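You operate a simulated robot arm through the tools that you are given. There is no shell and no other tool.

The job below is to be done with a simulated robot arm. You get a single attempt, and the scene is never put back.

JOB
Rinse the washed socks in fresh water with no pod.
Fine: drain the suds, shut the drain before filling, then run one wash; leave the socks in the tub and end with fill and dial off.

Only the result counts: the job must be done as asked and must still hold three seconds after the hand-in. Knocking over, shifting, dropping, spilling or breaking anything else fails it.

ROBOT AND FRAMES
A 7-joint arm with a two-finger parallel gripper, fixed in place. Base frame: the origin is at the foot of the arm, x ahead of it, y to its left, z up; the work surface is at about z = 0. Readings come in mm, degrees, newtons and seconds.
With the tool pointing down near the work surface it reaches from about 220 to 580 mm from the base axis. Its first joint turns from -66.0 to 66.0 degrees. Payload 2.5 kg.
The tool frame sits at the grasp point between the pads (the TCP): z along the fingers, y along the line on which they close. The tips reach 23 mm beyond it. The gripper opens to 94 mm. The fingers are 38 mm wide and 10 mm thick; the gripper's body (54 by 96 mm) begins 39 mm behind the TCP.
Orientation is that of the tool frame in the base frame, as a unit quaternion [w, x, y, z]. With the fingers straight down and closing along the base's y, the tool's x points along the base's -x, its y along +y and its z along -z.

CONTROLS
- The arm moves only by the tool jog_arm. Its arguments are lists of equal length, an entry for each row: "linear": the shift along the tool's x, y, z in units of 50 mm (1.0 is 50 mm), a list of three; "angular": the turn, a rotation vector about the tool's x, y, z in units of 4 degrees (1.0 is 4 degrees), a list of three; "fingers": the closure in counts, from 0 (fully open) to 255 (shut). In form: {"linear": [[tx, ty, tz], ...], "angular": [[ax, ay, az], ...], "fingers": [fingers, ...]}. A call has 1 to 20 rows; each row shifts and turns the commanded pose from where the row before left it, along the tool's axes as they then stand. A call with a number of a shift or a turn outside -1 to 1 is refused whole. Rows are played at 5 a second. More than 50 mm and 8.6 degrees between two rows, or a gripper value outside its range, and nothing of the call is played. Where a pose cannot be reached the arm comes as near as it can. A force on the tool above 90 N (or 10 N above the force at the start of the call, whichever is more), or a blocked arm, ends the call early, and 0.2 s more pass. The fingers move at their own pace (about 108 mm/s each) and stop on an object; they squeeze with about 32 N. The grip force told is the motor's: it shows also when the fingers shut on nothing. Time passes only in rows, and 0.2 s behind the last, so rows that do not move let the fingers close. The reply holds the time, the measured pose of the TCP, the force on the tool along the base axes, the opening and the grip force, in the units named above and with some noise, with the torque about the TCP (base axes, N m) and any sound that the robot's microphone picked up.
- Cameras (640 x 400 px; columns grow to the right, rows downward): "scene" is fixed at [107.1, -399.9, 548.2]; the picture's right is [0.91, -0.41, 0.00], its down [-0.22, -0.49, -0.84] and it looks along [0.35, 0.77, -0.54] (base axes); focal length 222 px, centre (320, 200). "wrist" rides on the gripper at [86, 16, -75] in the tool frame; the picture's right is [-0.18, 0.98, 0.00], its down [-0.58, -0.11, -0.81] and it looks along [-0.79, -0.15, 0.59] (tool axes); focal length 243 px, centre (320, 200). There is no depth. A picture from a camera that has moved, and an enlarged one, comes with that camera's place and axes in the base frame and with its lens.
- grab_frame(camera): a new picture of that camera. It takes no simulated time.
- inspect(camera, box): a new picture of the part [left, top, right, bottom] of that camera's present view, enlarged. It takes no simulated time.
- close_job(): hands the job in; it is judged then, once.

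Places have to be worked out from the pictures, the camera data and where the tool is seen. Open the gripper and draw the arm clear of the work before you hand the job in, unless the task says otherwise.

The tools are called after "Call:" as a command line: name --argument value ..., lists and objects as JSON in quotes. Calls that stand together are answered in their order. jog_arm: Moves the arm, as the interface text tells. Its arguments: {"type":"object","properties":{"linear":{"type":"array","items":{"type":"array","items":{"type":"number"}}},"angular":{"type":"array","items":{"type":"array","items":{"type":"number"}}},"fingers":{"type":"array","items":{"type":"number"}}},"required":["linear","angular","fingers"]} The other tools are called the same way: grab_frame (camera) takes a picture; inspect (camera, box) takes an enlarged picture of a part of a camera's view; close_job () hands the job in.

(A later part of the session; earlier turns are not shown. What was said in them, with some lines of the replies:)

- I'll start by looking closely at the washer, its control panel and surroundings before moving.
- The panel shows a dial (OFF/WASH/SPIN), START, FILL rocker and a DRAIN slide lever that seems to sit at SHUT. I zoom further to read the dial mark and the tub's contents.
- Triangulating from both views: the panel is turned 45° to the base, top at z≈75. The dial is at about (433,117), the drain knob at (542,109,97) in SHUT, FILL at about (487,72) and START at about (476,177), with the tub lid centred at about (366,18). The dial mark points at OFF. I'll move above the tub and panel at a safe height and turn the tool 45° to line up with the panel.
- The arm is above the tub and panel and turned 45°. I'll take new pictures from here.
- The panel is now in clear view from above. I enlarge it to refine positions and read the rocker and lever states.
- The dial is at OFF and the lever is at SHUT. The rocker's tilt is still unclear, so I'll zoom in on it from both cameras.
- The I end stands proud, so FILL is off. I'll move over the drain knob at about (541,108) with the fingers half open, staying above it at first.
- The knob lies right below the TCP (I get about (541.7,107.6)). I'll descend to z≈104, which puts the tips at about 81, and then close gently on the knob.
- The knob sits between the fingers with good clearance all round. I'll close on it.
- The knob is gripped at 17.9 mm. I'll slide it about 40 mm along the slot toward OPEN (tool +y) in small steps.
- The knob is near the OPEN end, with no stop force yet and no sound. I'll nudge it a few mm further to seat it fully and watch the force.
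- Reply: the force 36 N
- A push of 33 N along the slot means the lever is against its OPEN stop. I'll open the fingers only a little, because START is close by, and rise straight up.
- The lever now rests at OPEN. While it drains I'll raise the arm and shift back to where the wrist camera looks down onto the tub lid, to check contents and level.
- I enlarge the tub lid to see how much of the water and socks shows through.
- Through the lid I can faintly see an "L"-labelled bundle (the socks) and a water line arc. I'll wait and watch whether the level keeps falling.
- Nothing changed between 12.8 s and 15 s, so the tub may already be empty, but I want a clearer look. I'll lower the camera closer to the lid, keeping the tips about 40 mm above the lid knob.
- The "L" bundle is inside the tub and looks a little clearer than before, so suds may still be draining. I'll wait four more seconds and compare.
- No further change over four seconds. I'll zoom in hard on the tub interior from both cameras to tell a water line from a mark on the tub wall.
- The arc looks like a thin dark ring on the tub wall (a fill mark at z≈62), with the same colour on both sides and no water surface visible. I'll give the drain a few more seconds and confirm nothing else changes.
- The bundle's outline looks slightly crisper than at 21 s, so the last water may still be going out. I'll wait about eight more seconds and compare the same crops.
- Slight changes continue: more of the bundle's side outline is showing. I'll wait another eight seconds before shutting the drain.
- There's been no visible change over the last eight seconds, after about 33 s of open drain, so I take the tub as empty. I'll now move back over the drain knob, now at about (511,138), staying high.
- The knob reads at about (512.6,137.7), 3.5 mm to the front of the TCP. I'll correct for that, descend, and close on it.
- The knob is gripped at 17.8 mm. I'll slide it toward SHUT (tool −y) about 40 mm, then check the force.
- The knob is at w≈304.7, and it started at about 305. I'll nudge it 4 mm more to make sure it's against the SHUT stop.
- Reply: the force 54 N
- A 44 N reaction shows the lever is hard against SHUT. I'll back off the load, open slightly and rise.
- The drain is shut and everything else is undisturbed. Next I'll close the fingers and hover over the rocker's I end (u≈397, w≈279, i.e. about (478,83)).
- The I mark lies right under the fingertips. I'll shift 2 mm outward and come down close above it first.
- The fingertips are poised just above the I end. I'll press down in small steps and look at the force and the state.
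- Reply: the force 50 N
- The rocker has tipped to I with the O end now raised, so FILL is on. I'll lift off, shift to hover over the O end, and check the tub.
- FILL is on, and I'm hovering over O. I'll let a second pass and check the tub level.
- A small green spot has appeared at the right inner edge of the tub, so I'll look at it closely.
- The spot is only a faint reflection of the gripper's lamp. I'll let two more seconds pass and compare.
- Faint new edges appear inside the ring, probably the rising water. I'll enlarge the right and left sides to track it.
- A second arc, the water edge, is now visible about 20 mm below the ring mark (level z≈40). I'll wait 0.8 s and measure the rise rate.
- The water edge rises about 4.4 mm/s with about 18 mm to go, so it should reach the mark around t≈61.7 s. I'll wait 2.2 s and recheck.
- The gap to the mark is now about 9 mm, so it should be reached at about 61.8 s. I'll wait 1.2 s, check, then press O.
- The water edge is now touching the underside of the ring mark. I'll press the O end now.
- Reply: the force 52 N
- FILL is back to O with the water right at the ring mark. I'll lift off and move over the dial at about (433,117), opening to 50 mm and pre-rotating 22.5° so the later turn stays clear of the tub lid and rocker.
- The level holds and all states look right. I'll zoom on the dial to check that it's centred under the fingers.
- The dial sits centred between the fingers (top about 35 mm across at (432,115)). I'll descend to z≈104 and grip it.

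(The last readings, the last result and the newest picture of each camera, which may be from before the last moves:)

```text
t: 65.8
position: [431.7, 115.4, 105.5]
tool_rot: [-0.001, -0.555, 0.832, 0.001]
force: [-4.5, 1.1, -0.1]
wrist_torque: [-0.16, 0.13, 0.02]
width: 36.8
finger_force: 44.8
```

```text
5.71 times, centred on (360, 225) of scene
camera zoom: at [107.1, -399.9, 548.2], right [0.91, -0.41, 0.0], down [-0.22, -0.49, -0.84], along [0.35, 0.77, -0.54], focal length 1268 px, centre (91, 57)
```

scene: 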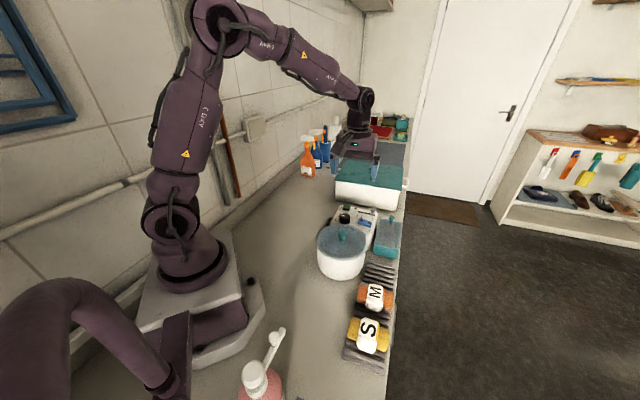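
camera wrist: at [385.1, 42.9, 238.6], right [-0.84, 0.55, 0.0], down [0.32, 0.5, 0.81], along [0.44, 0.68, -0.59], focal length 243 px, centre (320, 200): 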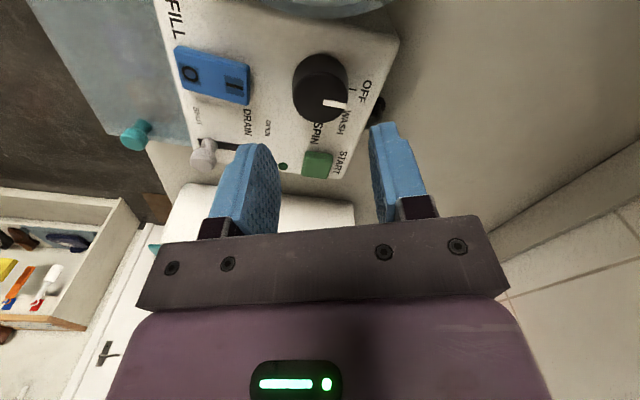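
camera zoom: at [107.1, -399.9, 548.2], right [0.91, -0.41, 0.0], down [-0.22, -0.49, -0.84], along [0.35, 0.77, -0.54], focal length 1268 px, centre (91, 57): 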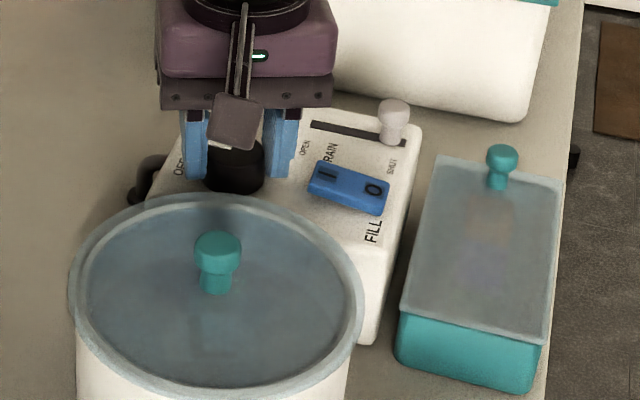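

The dial is gripped at 36.8 mm. I'll turn it 45° clockwise (seen from above) from OFF to WASH.

Call:
jog_arm --linear '[[0, 0, 0], [0, 0, 0], [0, 0, 0], [0, 0, 0], [0, 0, 0], [0, 0, 0], [0, 0, 0], [0, 0, 0], [0, 0, 0], [0, 0, 0], [0, 0, 0], [0, 0, 0], [0, 0, 0]]' --angular '[[0, 0, 1], [0, 0, 1], [0, 0, 1], [0, 0, 1], [0, 0, 1], [0, 0, 1], [0, 0, 1], [0, 0, 1], [0, 0, 1], [0, 0, 1], [0, 0, 1], [0, 0, 0.25], [0, 0, 0]]' --fingers '[190, 190, 190, 190, 190, 190, 190, 190, 190, 190, 190, 190, 190]'

Call:
inspect --camera "scene" --box '[310, 190, 410, 260]'

Call:
grab_frame --camera "wrist"

```text
t: 68.6
position: [430.5, 116.8, 105.9]
tool_rot: [-0.001, -0.195, 0.981, 0.001]
force: [-16.7, 9.4, -4.5]
wrist_torque: [0.2, 0.67, 0.0]
width: 36.8
finger_force: 45.3
```

```text
5.71 times, centred on (360, 225) of scene
camera zoom: at [107.1, -399.9, 548.2], right [0.91, -0.41, 0.0], down [-0.22, -0.49, -0.84], along [0.35, 0.77, -0.54], focal length 1268 px, centre (91, 57)
```

zoom: 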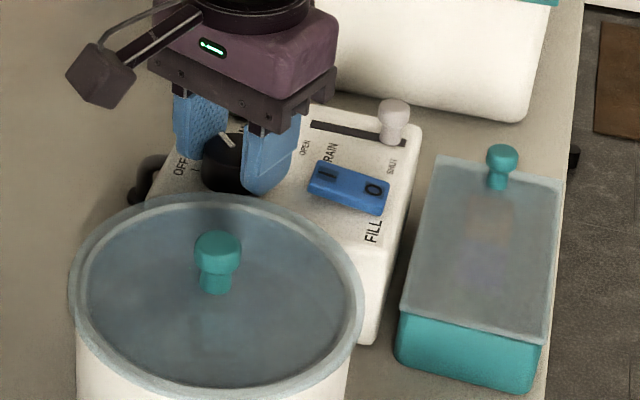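

```text
taken
camera wrist: at [345.7, 97.4, 179.4], right [-0.21, 0.98, 0.0], down [0.58, 0.12, 0.8], along [0.79, 0.17, -0.59], focal length 243 px, centre (320, 200)
```

wrist: 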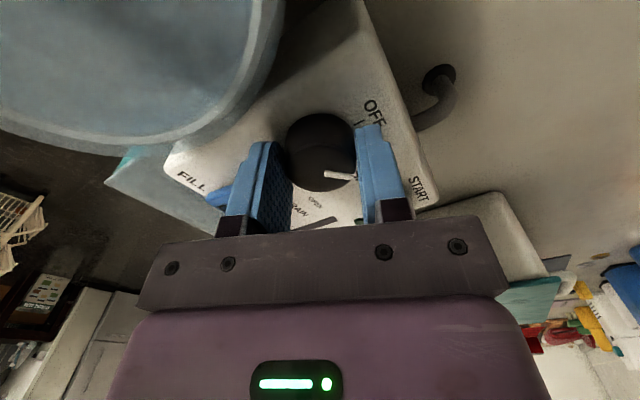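

The mark now points to WASH at about 90°. I'll release and rise to confirm.

Call:
jog_arm --linear '[[0, 0, 0], [0, 0, 0], [0, 0, -0.4], [0, 0, -0.6], [0, 0, -0.6], [0, 0, 0]]' --angular '[[0, 0, 0], [0, 0, 0], [0, 0, 0], [0, 0, 0], [0, 0, 0], [0, 0, 0]]' --fingers '[119, 119, 119, 119, 119, 119]'

Call:
inspect --camera "wrist" --box '[220, 20, 440, 180]'

Call:
inspect --camera "scene" --box '[330, 200, 390, 240]'

```text
t: 70.0
position: [431.7, 115.8, 184.7]
tool_rot: [0.0, -0.195, 0.981, 0.0]
force: [-0.3, 0.5, -0.2]
wrist_torque: [0.01, -0.01, 0.03]
width: 49.9
finger_force: 0.1
```

```text
2.50 times, centred on (330, 100) of wrist
camera zoom: at [346.3, 96.8, 258.8], right [-0.21, 0.98, 0.0], down [0.58, 0.12, 0.81], along [0.79, 0.17, -0.59], focal length 606 px, centre (295, 450)
```

zoom: 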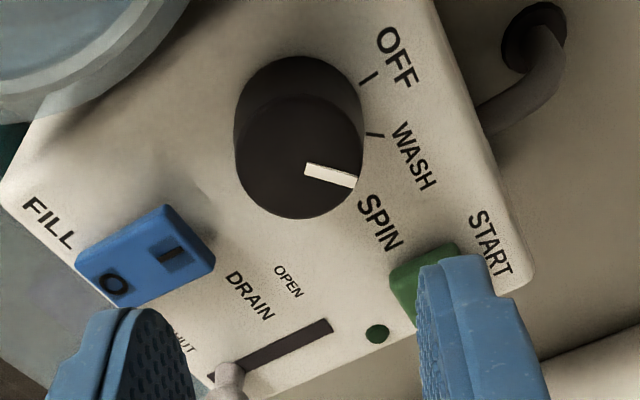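

```text
10.00 times, centred on (360, 220) of scene
camera zoom: at [107.1, -399.9, 548.2], right [0.91, -0.41, 0.0], down [-0.22, -0.49, -0.84], along [0.35, 0.77, -0.54], focal length 2219 px, centre (-80, 0)
```

zoom: 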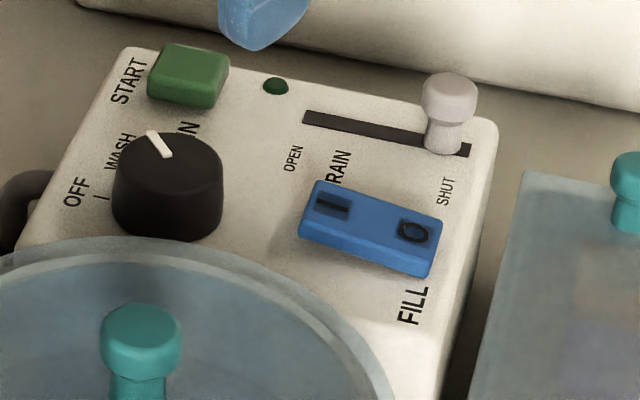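

The dial is near WASH. I'll zoom in to check how well the mark lines up with the WASH tick.

Call:
inspect --camera "wrist" --box '[300, 30, 380, 100]'

Call:
inspect --camera "scene" --box '[332, 205, 356, 223]'

```text
5.71 times, centred on (340, 65) of wrist
camera zoom: at [346.3, 96.8, 258.8], right [-0.21, 0.98, 0.0], down [0.58, 0.12, 0.81], along [0.79, 0.17, -0.59], focal length 1386 px, centre (206, 971)
```

zoom: 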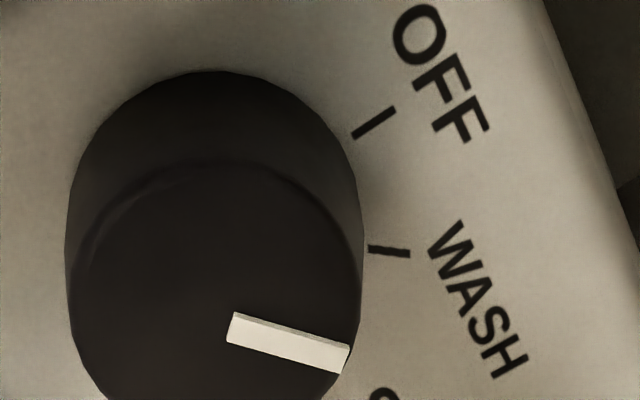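

```text
16.00 times, centred on (344, 214) of scene
camera zoom: at [107.1, -399.9, 548.2], right [0.91, -0.41, 0.0], down [-0.22, -0.49, -0.84], along [0.35, 0.77, -0.54], focal length 3551 px, centre (-64, -24)
```

zoom: 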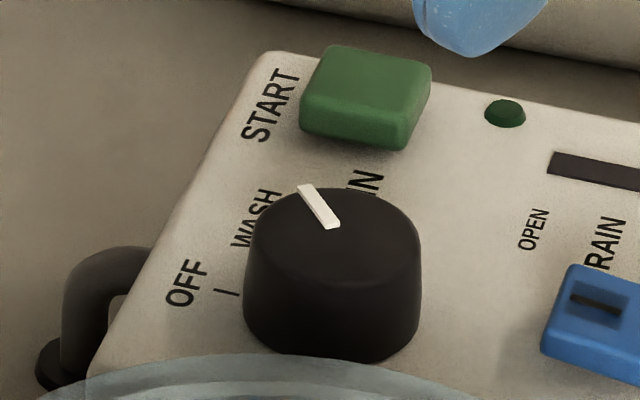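

By comparing the mark with the ticks, the dial appears to sit a few degrees past WASH (tick spacing looks nearer 40°). I'll regrip it and turn it back about 7° to centre it on the WASH tick.

Call:
jog_arm --linear '[[0, 0, 0.5], [0, 0, 0.5], [0, 0, 0.4], [0, 0, 0.18], [0, 0, 0], [0, 0, 0], [0, 0, 0], [0, 0, 0], [0, 0, 0], [0, 0, 0], [0, 0, 0], [0, 0, 0], [0, 0, 0], [0, 0, -0.4], [0, 0, -0.6], [0, 0, -0.6], [0, 0, 0]]' --angular '[[0, 0, 0], [0, 0, 0], [0, 0, 0], [0, 0, 0], [0, 0, 0], [0, 0, 0], [0, 0, 0], [0, 0, 0], [0, 0, -0.9], [0, 0, -0.85], [0, 0, 0], [0, 0, 0], [0, 0, 0], [0, 0, 0], [0, 0, 0], [0, 0, 0], [0, 0, 0]]' --fingers '[119, 119, 119, 119, 119, 150, 175, 190, 190, 190, 190, 119, 119, 119, 119, 119, 119]'

Call:
inspect --camera "wrist" --box '[300, 30, 380, 100]'

Call:
inspect --camera "scene" --box '[332, 205, 356, 223]'

```text
t: 73.6
position: [433.9, 114.8, 185.4]
tool_rot: [0.0, -0.255, 0.967, 0.001]
force: [0.4, -0.5, 0.3]
wrist_torque: [0.03, 0.0, 0.01]
width: 50.1
finger_force: 0.1
```

```text
5.71 times, centred on (340, 65) of wrist
camera zoom: at [349.5, 86.4, 260.9], right [-0.32, 0.95, 0.0], down [0.56, 0.19, 0.81], along [0.76, 0.26, -0.59], focal length 1386 px, centre (206, 971)
```

zoom: 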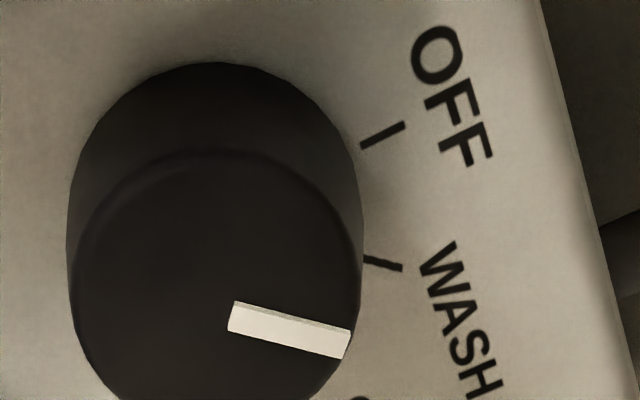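

```text
16.00 times, centred on (344, 214) of scene
camera zoom: at [107.1, -399.9, 548.2], right [0.91, -0.41, 0.0], down [-0.22, -0.49, -0.84], along [0.35, 0.77, -0.54], focal length 3551 px, centre (-64, -24)
```

zoom: 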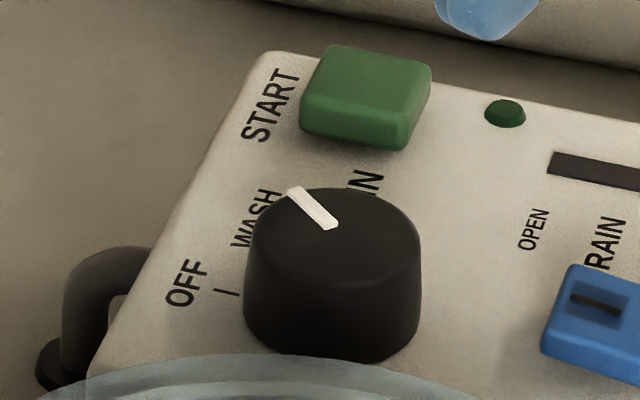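

The mark now lies parallel to the WASH tick, so the dial is set on WASH. Next I'll close the fingers, square the tool to the panel again, and hover above START (about (475,175)).

Call:
jog_arm --linear '[[0, 0, 0], [0, 0, 0], [0, 0, 0], [0, 0, 0], [-0.72, 0.14, 0], [-0.72, 0.14, 0], [0, 0, 0.4], [0, 0, 0.2], [0, 0, 0]]' --angular '[[0, 0, -1], [0, 0, -1], [0, 0, -1], [0, 0, -0.86], [0, 0, 0], [0, 0, 0], [0, 0, 0], [0, 0, 0], [0, 0, 0]]' --fingers '[160, 200, 255, 255, 255, 255, 255, 255, 255]'

Call:
inspect --camera "wrist" --box '[230, 20, 410, 160]'

Call:
inspect --camera "scene" --box '[325, 185, 385, 230]'

```text
t: 75.6
position: [473.9, 176.5, 156.3]
tool_rot: [0.0, -0.382, 0.924, 0.001]
force: [0.3, 0.5, -0.5]
wrist_torque: [0.04, 0.01, 0.01]
width: 0.1
finger_force: 33.1
```

```text
2.86 times, centred on (320, 90) of wrist
camera zoom: at [400.8, 125.8, 230.5], right [-0.56, 0.83, 0.0], down [0.49, 0.33, 0.81], along [0.67, 0.45, -0.59], focal length 693 px, centre (320, 514)
```

zoom: 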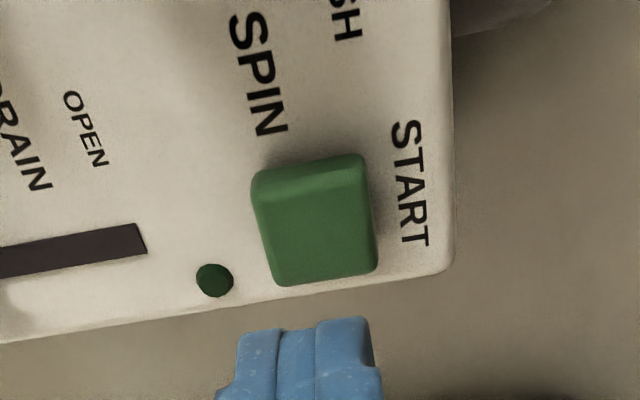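

```text
8.89 times, centred on (355, 208) of scene
camera zoom: at [107.1, -399.9, 548.2], right [0.91, -0.41, 0.0], down [-0.22, -0.49, -0.84], along [0.35, 0.77, -0.54], focal length 1973 px, centre (9, 133)
```

zoom: 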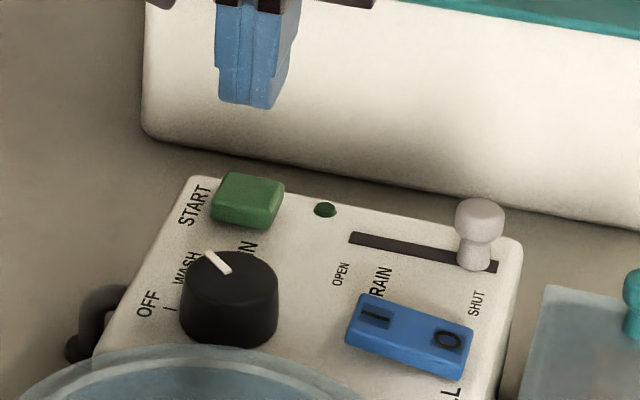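

START is centred about 2 mm ahead of the fingertips. I'll correct for that and descend to just above the button.

Call:
jog_arm --linear '[[-0.04, -0.02, 0.4], [0, 0, 0.3], [0, 0, 0.1], [0, 0, 0]]' --angular '[[0, 0, 0], [0, 0, 0], [0, 0, 0], [0, 0, 0]]' --fingers '[255, 255, 255, 255]'

Call:
inspect --camera "scene" --box '[325, 185, 385, 230]'

```text
t: 76.6
position: [474.9, 177.7, 115.5]
tool_rot: [0.0, -0.383, 0.924, 0.0]
force: [-0.1, 0.9, -0.3]
wrist_torque: [0.01, 0.02, 0.0]
width: 0.1
finger_force: 32.0
```

```text
8.89 times, centred on (355, 208) of scene
camera zoom: at [107.1, -399.9, 548.2], right [0.91, -0.41, 0.0], down [-0.22, -0.49, -0.84], along [0.35, 0.77, -0.54], focal length 1973 px, centre (9, 133)
```

zoom: 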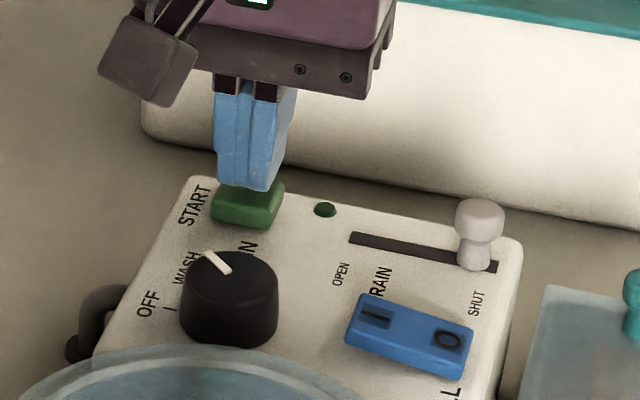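

The fingertips are just above START. I'll press down once in small steps and look at the lamp, force and sound.

Call:
jog_arm --linear '[[0, 0, 0.08], [0, 0, 0.08], [0, 0, 0.04], [0, 0, 0]]' --angular '[[0, 0, 0], [0, 0, 0], [0, 0, 0], [0, 0, 0]]' --fingers '[255, 255, 255, 255]'

Call:
inspect --camera "scene" --box '[325, 185, 385, 230]'

```text
t: 77.6
position: [475.6, 177.0, 106.9]
tool_rot: [0.0, -0.382, 0.924, 0.0]
force: [0.4, -0.1, 3.0]
wrist_torque: [0.0, -0.03, 0.01]
width: 0.0
finger_force: 32.4
heard: click
```

```text
8.89 times, centred on (355, 208) of scene
camera zoom: at [107.1, -399.9, 548.2], right [0.91, -0.41, 0.0], down [-0.22, -0.49, -0.84], along [0.35, 0.77, -0.54], focal length 1973 px, centre (9, 133)
```

zoom: 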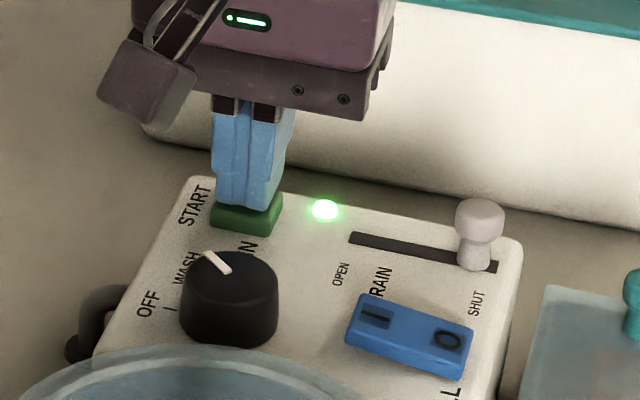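

START clicked and the lamp is lit, so the wash is running. I'll lift off, move back to hover above the dial with the fingers opened, and wait for the cycle to end.

Call:
jog_arm --linear '[[0, 0, -0.4], [0, 0, -0.8], [0, 0, -0.4], [0.744, -0.125, 0], [0.744, -0.125, 0], [0, 0, 0], [0, 0, 0], [0, 0, 0], [0, 0, 0], [0, 0, 0], [0, 0, 0], [0, 0, 0]]' --angular '[[0, 0, 0], [0, 0, 0], [0, 0, 0], [0, 0, 0], [0, 0, 0], [0, 0, 1], [0, 0, 1], [0, 0, 1], [0, 0, 1], [0, 0, 1], [0, 0, 0.625], [0, 0, 0]]' --fingers '[255, 255, 255, 255, 200, 119, 119, 119, 119, 119, 119, 119]'

Call:
inspect --camera "scene" --box '[310, 190, 410, 260]'

Call:
grab_frame --camera "wrist"

```text
t: 80.2
position: [430.8, 116.1, 186.1]
tool_rot: [0.0, -0.194, 0.981, 0.0]
force: [-0.6, -0.2, -0.3]
wrist_torque: [-0.02, 0.01, -0.02]
width: 50.0
finger_force: 0.0
```

```text
5.71 times, centred on (360, 225) of scene
camera zoom: at [107.1, -399.9, 548.2], right [0.91, -0.41, 0.0], down [-0.22, -0.49, -0.84], along [0.35, 0.77, -0.54], focal length 1268 px, centre (91, 57)
```

zoom: 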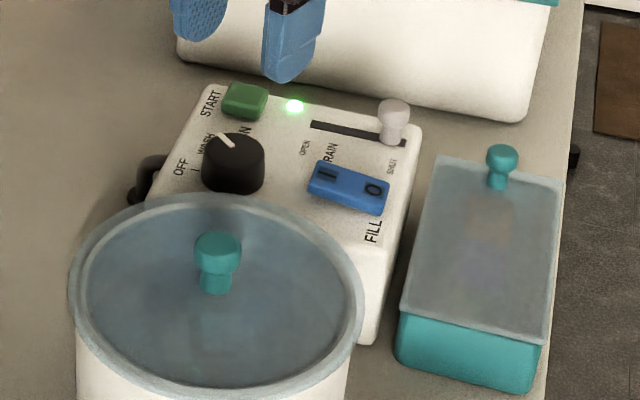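

```text
taken
camera wrist: at [345.6, 97.0, 260.5], right [-0.2, 0.98, 0.0], down [0.58, 0.12, 0.81], along [0.79, 0.17, -0.59], focal length 243 px, centre (320, 200)
```

wrist: 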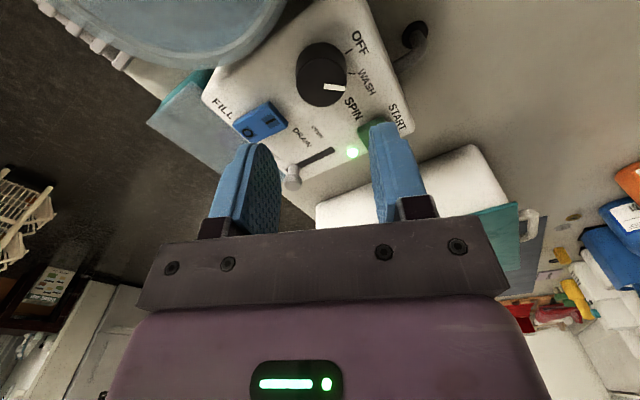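

The lamp is still lit. I'll wait in place in four-second chunks, watching the lamp and listening.

Call:
jog_arm --linear '[[0, 0, 0], [0, 0, 0], [0, 0, 0], [0, 0, 0], [0, 0, 0], [0, 0, 0], [0, 0, 0], [0, 0, 0], [0, 0, 0], [0, 0, 0], [0, 0, 0], [0, 0, 0], [0, 0, 0], [0, 0, 0], [0, 0, 0], [0, 0, 0], [0, 0, 0], [0, 0, 0], [0, 0, 0], [0, 0, 0]]' --angular '[[0, 0, 0], [0, 0, 0], [0, 0, 0], [0, 0, 0], [0, 0, 0], [0, 0, 0], [0, 0, 0], [0, 0, 0], [0, 0, 0], [0, 0, 0], [0, 0, 0], [0, 0, 0], [0, 0, 0], [0, 0, 0], [0, 0, 0], [0, 0, 0], [0, 0, 0], [0, 0, 0], [0, 0, 0], [0, 0, 0]]' --fingers '[119, 119, 119, 119, 119, 119, 119, 119, 119, 119, 119, 119, 119, 119, 119, 119, 119, 119, 119, 119]'

Call:
inspect --camera "scene" --box '[310, 190, 410, 260]'

```text
t: 84.4
position: [431.8, 115.8, 186.2]
tool_rot: [0.0, -0.195, 0.981, 0.0]
force: [0.6, -0.3, 0.2]
wrist_torque: [0.04, -0.02, 0.0]
width: 50.1
finger_force: 0.0
```

```text
5.71 times, centred on (360, 225) of scene
camera zoom: at [107.1, -399.9, 548.2], right [0.91, -0.41, 0.0], down [-0.22, -0.49, -0.84], along [0.35, 0.77, -0.54], focal length 1268 px, centre (91, 57)
```

zoom: 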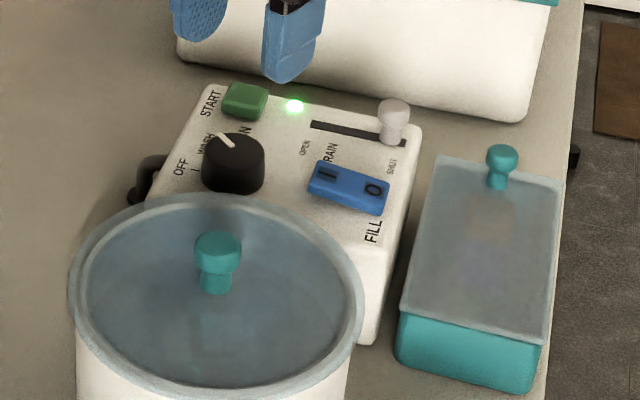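

The lamp is still on, so the cycle continues. I'll keep waiting.

Call:
jog_arm --linear '[[0, 0, 0], [0, 0, 0], [0, 0, 0], [0, 0, 0], [0, 0, 0], [0, 0, 0], [0, 0, 0], [0, 0, 0], [0, 0, 0], [0, 0, 0], [0, 0, 0], [0, 0, 0], [0, 0, 0], [0, 0, 0], [0, 0, 0], [0, 0, 0], [0, 0, 0], [0, 0, 0], [0, 0, 0], [0, 0, 0]]' --angular '[[0, 0, 0], [0, 0, 0], [0, 0, 0], [0, 0, 0], [0, 0, 0], [0, 0, 0], [0, 0, 0], [0, 0, 0], [0, 0, 0], [0, 0, 0], [0, 0, 0], [0, 0, 0], [0, 0, 0], [0, 0, 0], [0, 0, 0], [0, 0, 0], [0, 0, 0], [0, 0, 0], [0, 0, 0], [0, 0, 0]]' --fingers '[119, 119, 119, 119, 119, 119, 119, 119, 119, 119, 119, 119, 119, 119, 119, 119, 119, 119, 119, 119]'

Call:
inspect --camera "scene" --box '[310, 190, 410, 260]'

```text
t: 88.6
position: [430.8, 115.3, 186.0]
tool_rot: [0.0, -0.195, 0.981, -0.001]
force: [0.0, -1.5, 0.0]
wrist_torque: [-0.01, 0.0, -0.01]
width: 50.4
finger_force: 0.0
```

```text
5.71 times, centred on (360, 225) of scene
camera zoom: at [107.1, -399.9, 548.2], right [0.91, -0.41, 0.0], down [-0.22, -0.49, -0.84], along [0.35, 0.77, -0.54], focal length 1268 px, centre (91, 57)
```

zoom: 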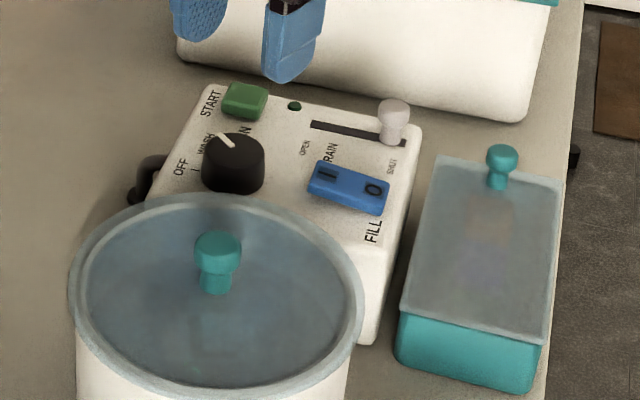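

The lamp has gone out, so the wash has finished. I'll descend, grip the dial and turn it back 38° counter-clockwise to OFF.

Call:
jog_arm --linear '[[0, 0, 0.5], [0, 0, 0.5], [0, 0, 0.4], [0, 0, 0.22], [0, 0, 0], [0, 0, 0], [0, 0, 0], [0, 0, 0]]' --angular '[[0, 0, 0], [0, 0, 0], [0, 0, 0], [0, 0, 0], [0, 0, 0], [0, 0, 0], [0, 0, 0], [0, 0, 0]]' --fingers '[119, 119, 119, 119, 119, 150, 175, 190]'

Call:
inspect --camera "scene" --box '[310, 190, 410, 260]'

```text
t: 90.4
position: [430.4, 116.1, 104.6]
tool_rot: [-0.001, -0.195, 0.981, 0.0]
force: [0.3, 3.4, -2.8]
wrist_torque: [0.05, -0.02, 0.02]
width: 36.3
finger_force: 45.3
```

```text
5.71 times, centred on (360, 225) of scene
camera zoom: at [107.1, -399.9, 548.2], right [0.91, -0.41, 0.0], down [-0.22, -0.49, -0.84], along [0.35, 0.77, -0.54], focal length 1268 px, centre (91, 57)
```

zoom: 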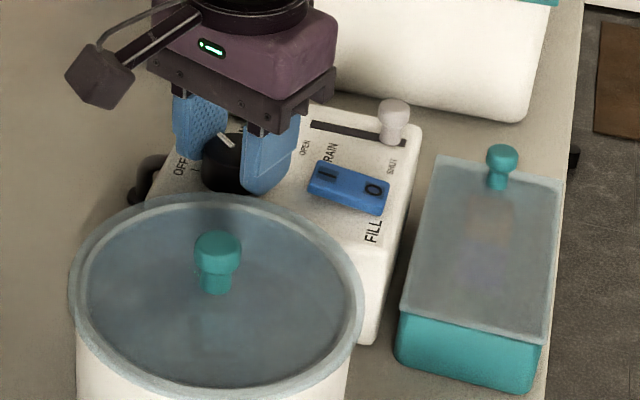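

The dial is gripped at 36.3 mm. I'll turn it counter-clockwise about 38.5° back to OFF.

Call:
jog_arm --linear '[[0, 0, 0], [0, 0, 0], [0, 0, 0], [0, 0, 0], [0, 0, 0], [0, 0, 0], [0, 0, 0], [0, 0, 0], [0, 0, 0], [0, 0, 0], [0, 0, 0]]' --angular '[[0, 0, -1], [0, 0, -1], [0, 0, -1], [0, 0, -1], [0, 0, -1], [0, 0, -1], [0, 0, -1], [0, 0, -1], [0, 0, -1], [0, 0, -0.65], [0, 0, 0]]' --fingers '[190, 190, 190, 190, 190, 190, 190, 190, 190, 190, 190]'

Call:
inspect --camera "scene" --box '[310, 190, 410, 260]'

```text
t: 92.8
position: [430.6, 116.2, 105.5]
tool_rot: [-0.001, -0.509, 0.861, -0.001]
force: [1.3, 4.4, -14.1]
wrist_torque: [-0.3, 0.12, 0.04]
width: 36.6
finger_force: 45.1
```

```text
5.71 times, centred on (360, 225) of scene
camera zoom: at [107.1, -399.9, 548.2], right [0.91, -0.41, 0.0], down [-0.22, -0.49, -0.84], along [0.35, 0.77, -0.54], focal length 1268 px, centre (91, 57)
```

zoom: 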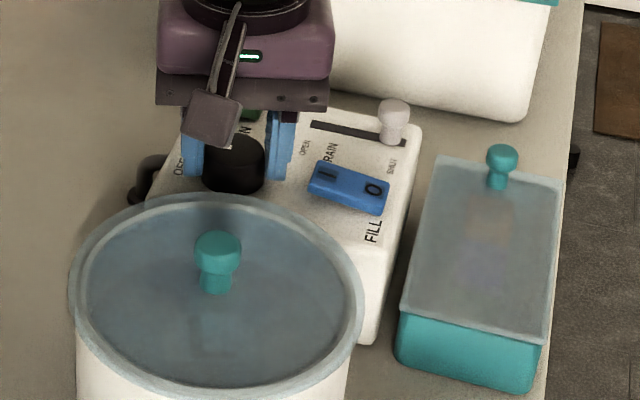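

The turn went through without any stop force. I'll release, rise and check the mark against the OFF tick.

Call:
jog_arm --linear '[[0, 0, 0], [0, 0, 0], [0, 0, -0.4], [0, 0, -0.6], [0, 0, -0.6], [0, 0, 0]]' --angular '[[0, 0, 0], [0, 0, 0], [0, 0, 0], [0, 0, 0], [0, 0, 0], [0, 0, 0]]' --fingers '[119, 119, 119, 119, 119, 119]'

Call:
inspect --camera "wrist" --box '[290, 30, 380, 110]'

Call:
inspect --camera "scene" --box '[330, 200, 390, 240]'

```text
t: 94.2
position: [430.3, 116.0, 184.1]
tool_rot: [0.0, -0.508, 0.861, 0.0]
force: [0.4, -0.5, 0.5]
wrist_torque: [-0.01, 0.0, 0.0]
width: 50.0
finger_force: 0.1
```

```text
5.00 times, centred on (335, 70) of wrist
camera zoom: at [375.5, 47.4, 259.1], right [-0.77, 0.64, 0.0], down [0.38, 0.46, 0.81], along [0.51, 0.62, -0.59], focal length 1213 px, centre (245, 850)
```

zoom: 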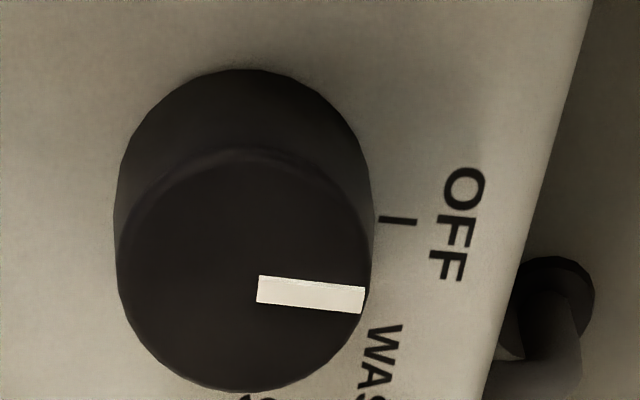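

```text
10.00 times, centred on (360, 220) of scene
camera zoom: at [107.1, -399.9, 548.2], right [0.91, -0.41, 0.0], down [-0.22, -0.49, -0.84], along [0.35, 0.77, -0.54], focal length 2219 px, centre (-80, 0)
```

zoom: 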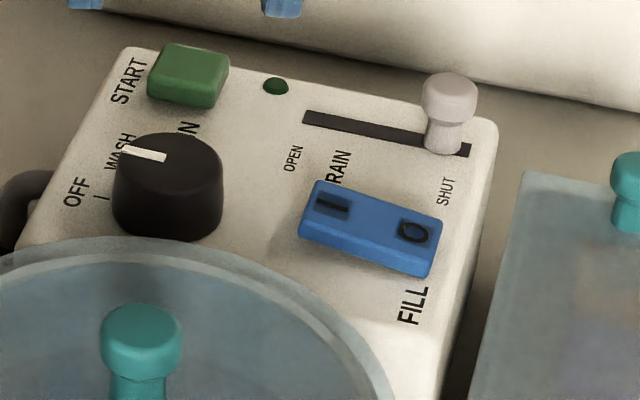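

The mark is back on OFF exactly as at the start, FILL is at O, DRAIN is SHUT and the lamp is out. I'll open the gripper and draw the arm up and clear.

Call:
jog_arm --linear '[[0, 0, -0.8], [0, 0, -0.8], [0, 0, -0.8], [0, 0, -0.6], [0, 0, 0], [0, 0, 0], [0, 0, 0], [0, 0, 0], [0, 0, 0], [0, 0, 0], [0, 0, 0], [0, 0, 0], [0, 0, 0], [0, 0, 0], [0, 0, 0], [0, 0, 0], [0, 0, 0], [0, 0, 0], [0, 0, 0], [0, 0, 0]]' --angular '[[0, 0, 0], [0, 0, 0], [0, 0, 0], [0, 0, 0], [0, 0, 1], [0, 0, 1], [0, 0, 1], [0, 0, 1], [0, 0, 1], [0, 0, 1], [0, 0, 1], [0, 0, 1], [0, 0, 1], [0, 0, 1], [0, 0, 1], [0, 0, 1], [0, 0, 1], [0, 0, 1], [0, 0, 1], [0, 0, 0.25]]' --fingers '[119, 60, 0, 0, 0, 0, 0, 0, 0, 0, 0, 0, 0, 0, 0, 0, 0, 0, 0, 0]'

Call:
jog_arm --linear '[[0.55, 0.6, -0.1], [0.55, 0.6, -0.1], [0.55, 0.6, -0.1], [0.55, 0.6, 0], [0, 0, 0]]' --angular '[[0, 0, 0], [0, 0, 0], [0, 0, 0], [0, 0, 0], [0, 0, 0]]' --fingers '[0, 0, 0, 0, 0]'

Call:
grab_frame --camera "scene"

Call:
grab_frame --camera "wrist"

Call:
inspect --camera "scene" --box '[310, 190, 410, 280]'

Call:
inspect --camera "scene" --box '[320, 232, 344, 248]'

```text
t: 98.4
position: [430.9, 116.2, 335.1]
tool_rot: [0.0, 0.0, 1.0, 0.0]
force: [-0.2, -0.1, -0.9]
wrist_torque: [0.06, -0.03, 0.01]
width: 94.2
finger_force: 0.2
```

```text
t: 99.6
position: [322.2, 235.8, 349.9]
tool_rot: [0.001, 0.0, 1.0, 0.0]
force: [-0.3, 0.2, 0.2]
wrist_torque: [0.0, -0.02, 0.0]
width: 94.2
finger_force: 0.1
```

```text
taken
```

scene: 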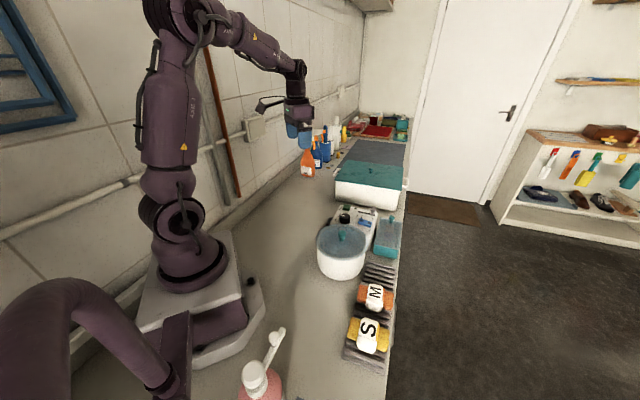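

```text
taken
camera wrist: at [235.3, 251.5, 424.3], right [0.18, 0.98, 0.0], down [0.58, -0.11, 0.81], along [0.79, -0.15, -0.59], focal length 243 px, centre (320, 200)
```

wrist: 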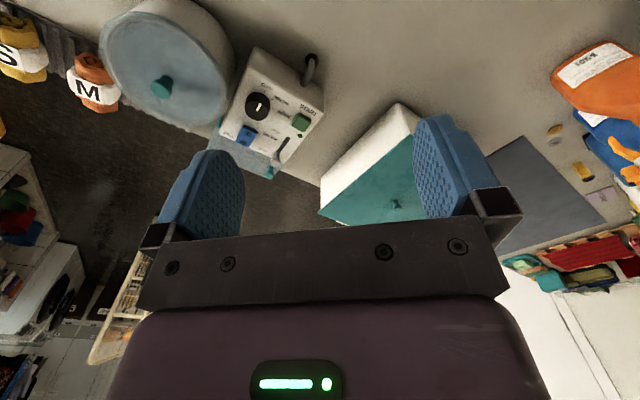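

```text
4.44 times, centred on (360, 235) of scene
camera zoom: at [107.1, -399.9, 548.2], right [0.91, -0.41, 0.0], down [-0.22, -0.49, -0.84], along [0.35, 0.77, -0.54], focal length 986 px, centre (142, 44)
```

zoom: 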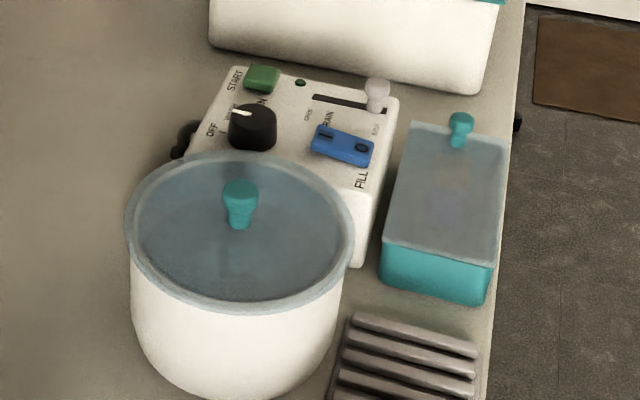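

```text
16.00 times, centred on (332, 240) of scene
camera zoom: at [107.1, -399.9, 548.2], right [0.91, -0.41, 0.0], down [-0.22, -0.49, -0.84], along [0.35, 0.77, -0.54], focal length 3551 px, centre (128, -440)
```

zoom: 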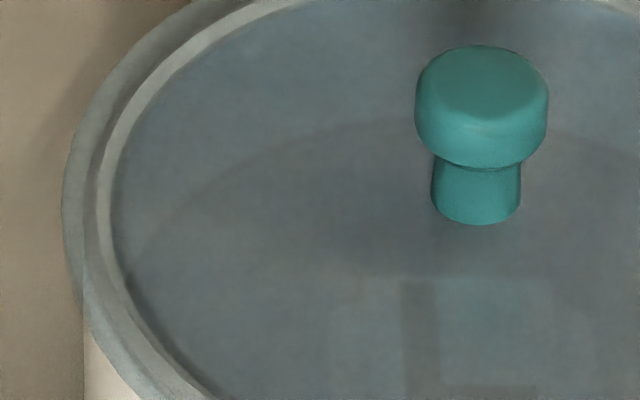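

The final check matches the job:
- The water is steady at the mark and the "L" socks are in the tub under the lid.
- DRAIN is SHUT, FILL is at O, the dial is at OFF and the lamp is out.
- Nothing else has moved, and the arm is clear with the gripper open.

I'm handing in the job.

Call:
close_job

```text
The job is handed in.
```

The rinse is done and handed in; I haven't seen the judging result. The socks are in the tub in fresh water, no pod was added, and the lid stayed on throughout.

- **Drain:** I opened the drain for about 35 seconds. I took the tub as empty once the view through the lid stopped changing. Then I pushed the drain lever firmly against SHUT.
- **Fill:** I ran the fill until the water reached the ring mark inside the tub, then switched it off. The level has held there since.
- **Wash:** I set the dial to WASH and pressed START once. The lamp lit, then went out by itself between 7 and 11 seconds later, and I turned the dial back to OFF.
- **End state:** Fill and dial are off, the drain is shut and the lamp is out. Nothing else looks moved, and the arm is clear with the gripper open.

The tub being empty and the water level are both judged through the frosted lid, because I didn't lift it to look.
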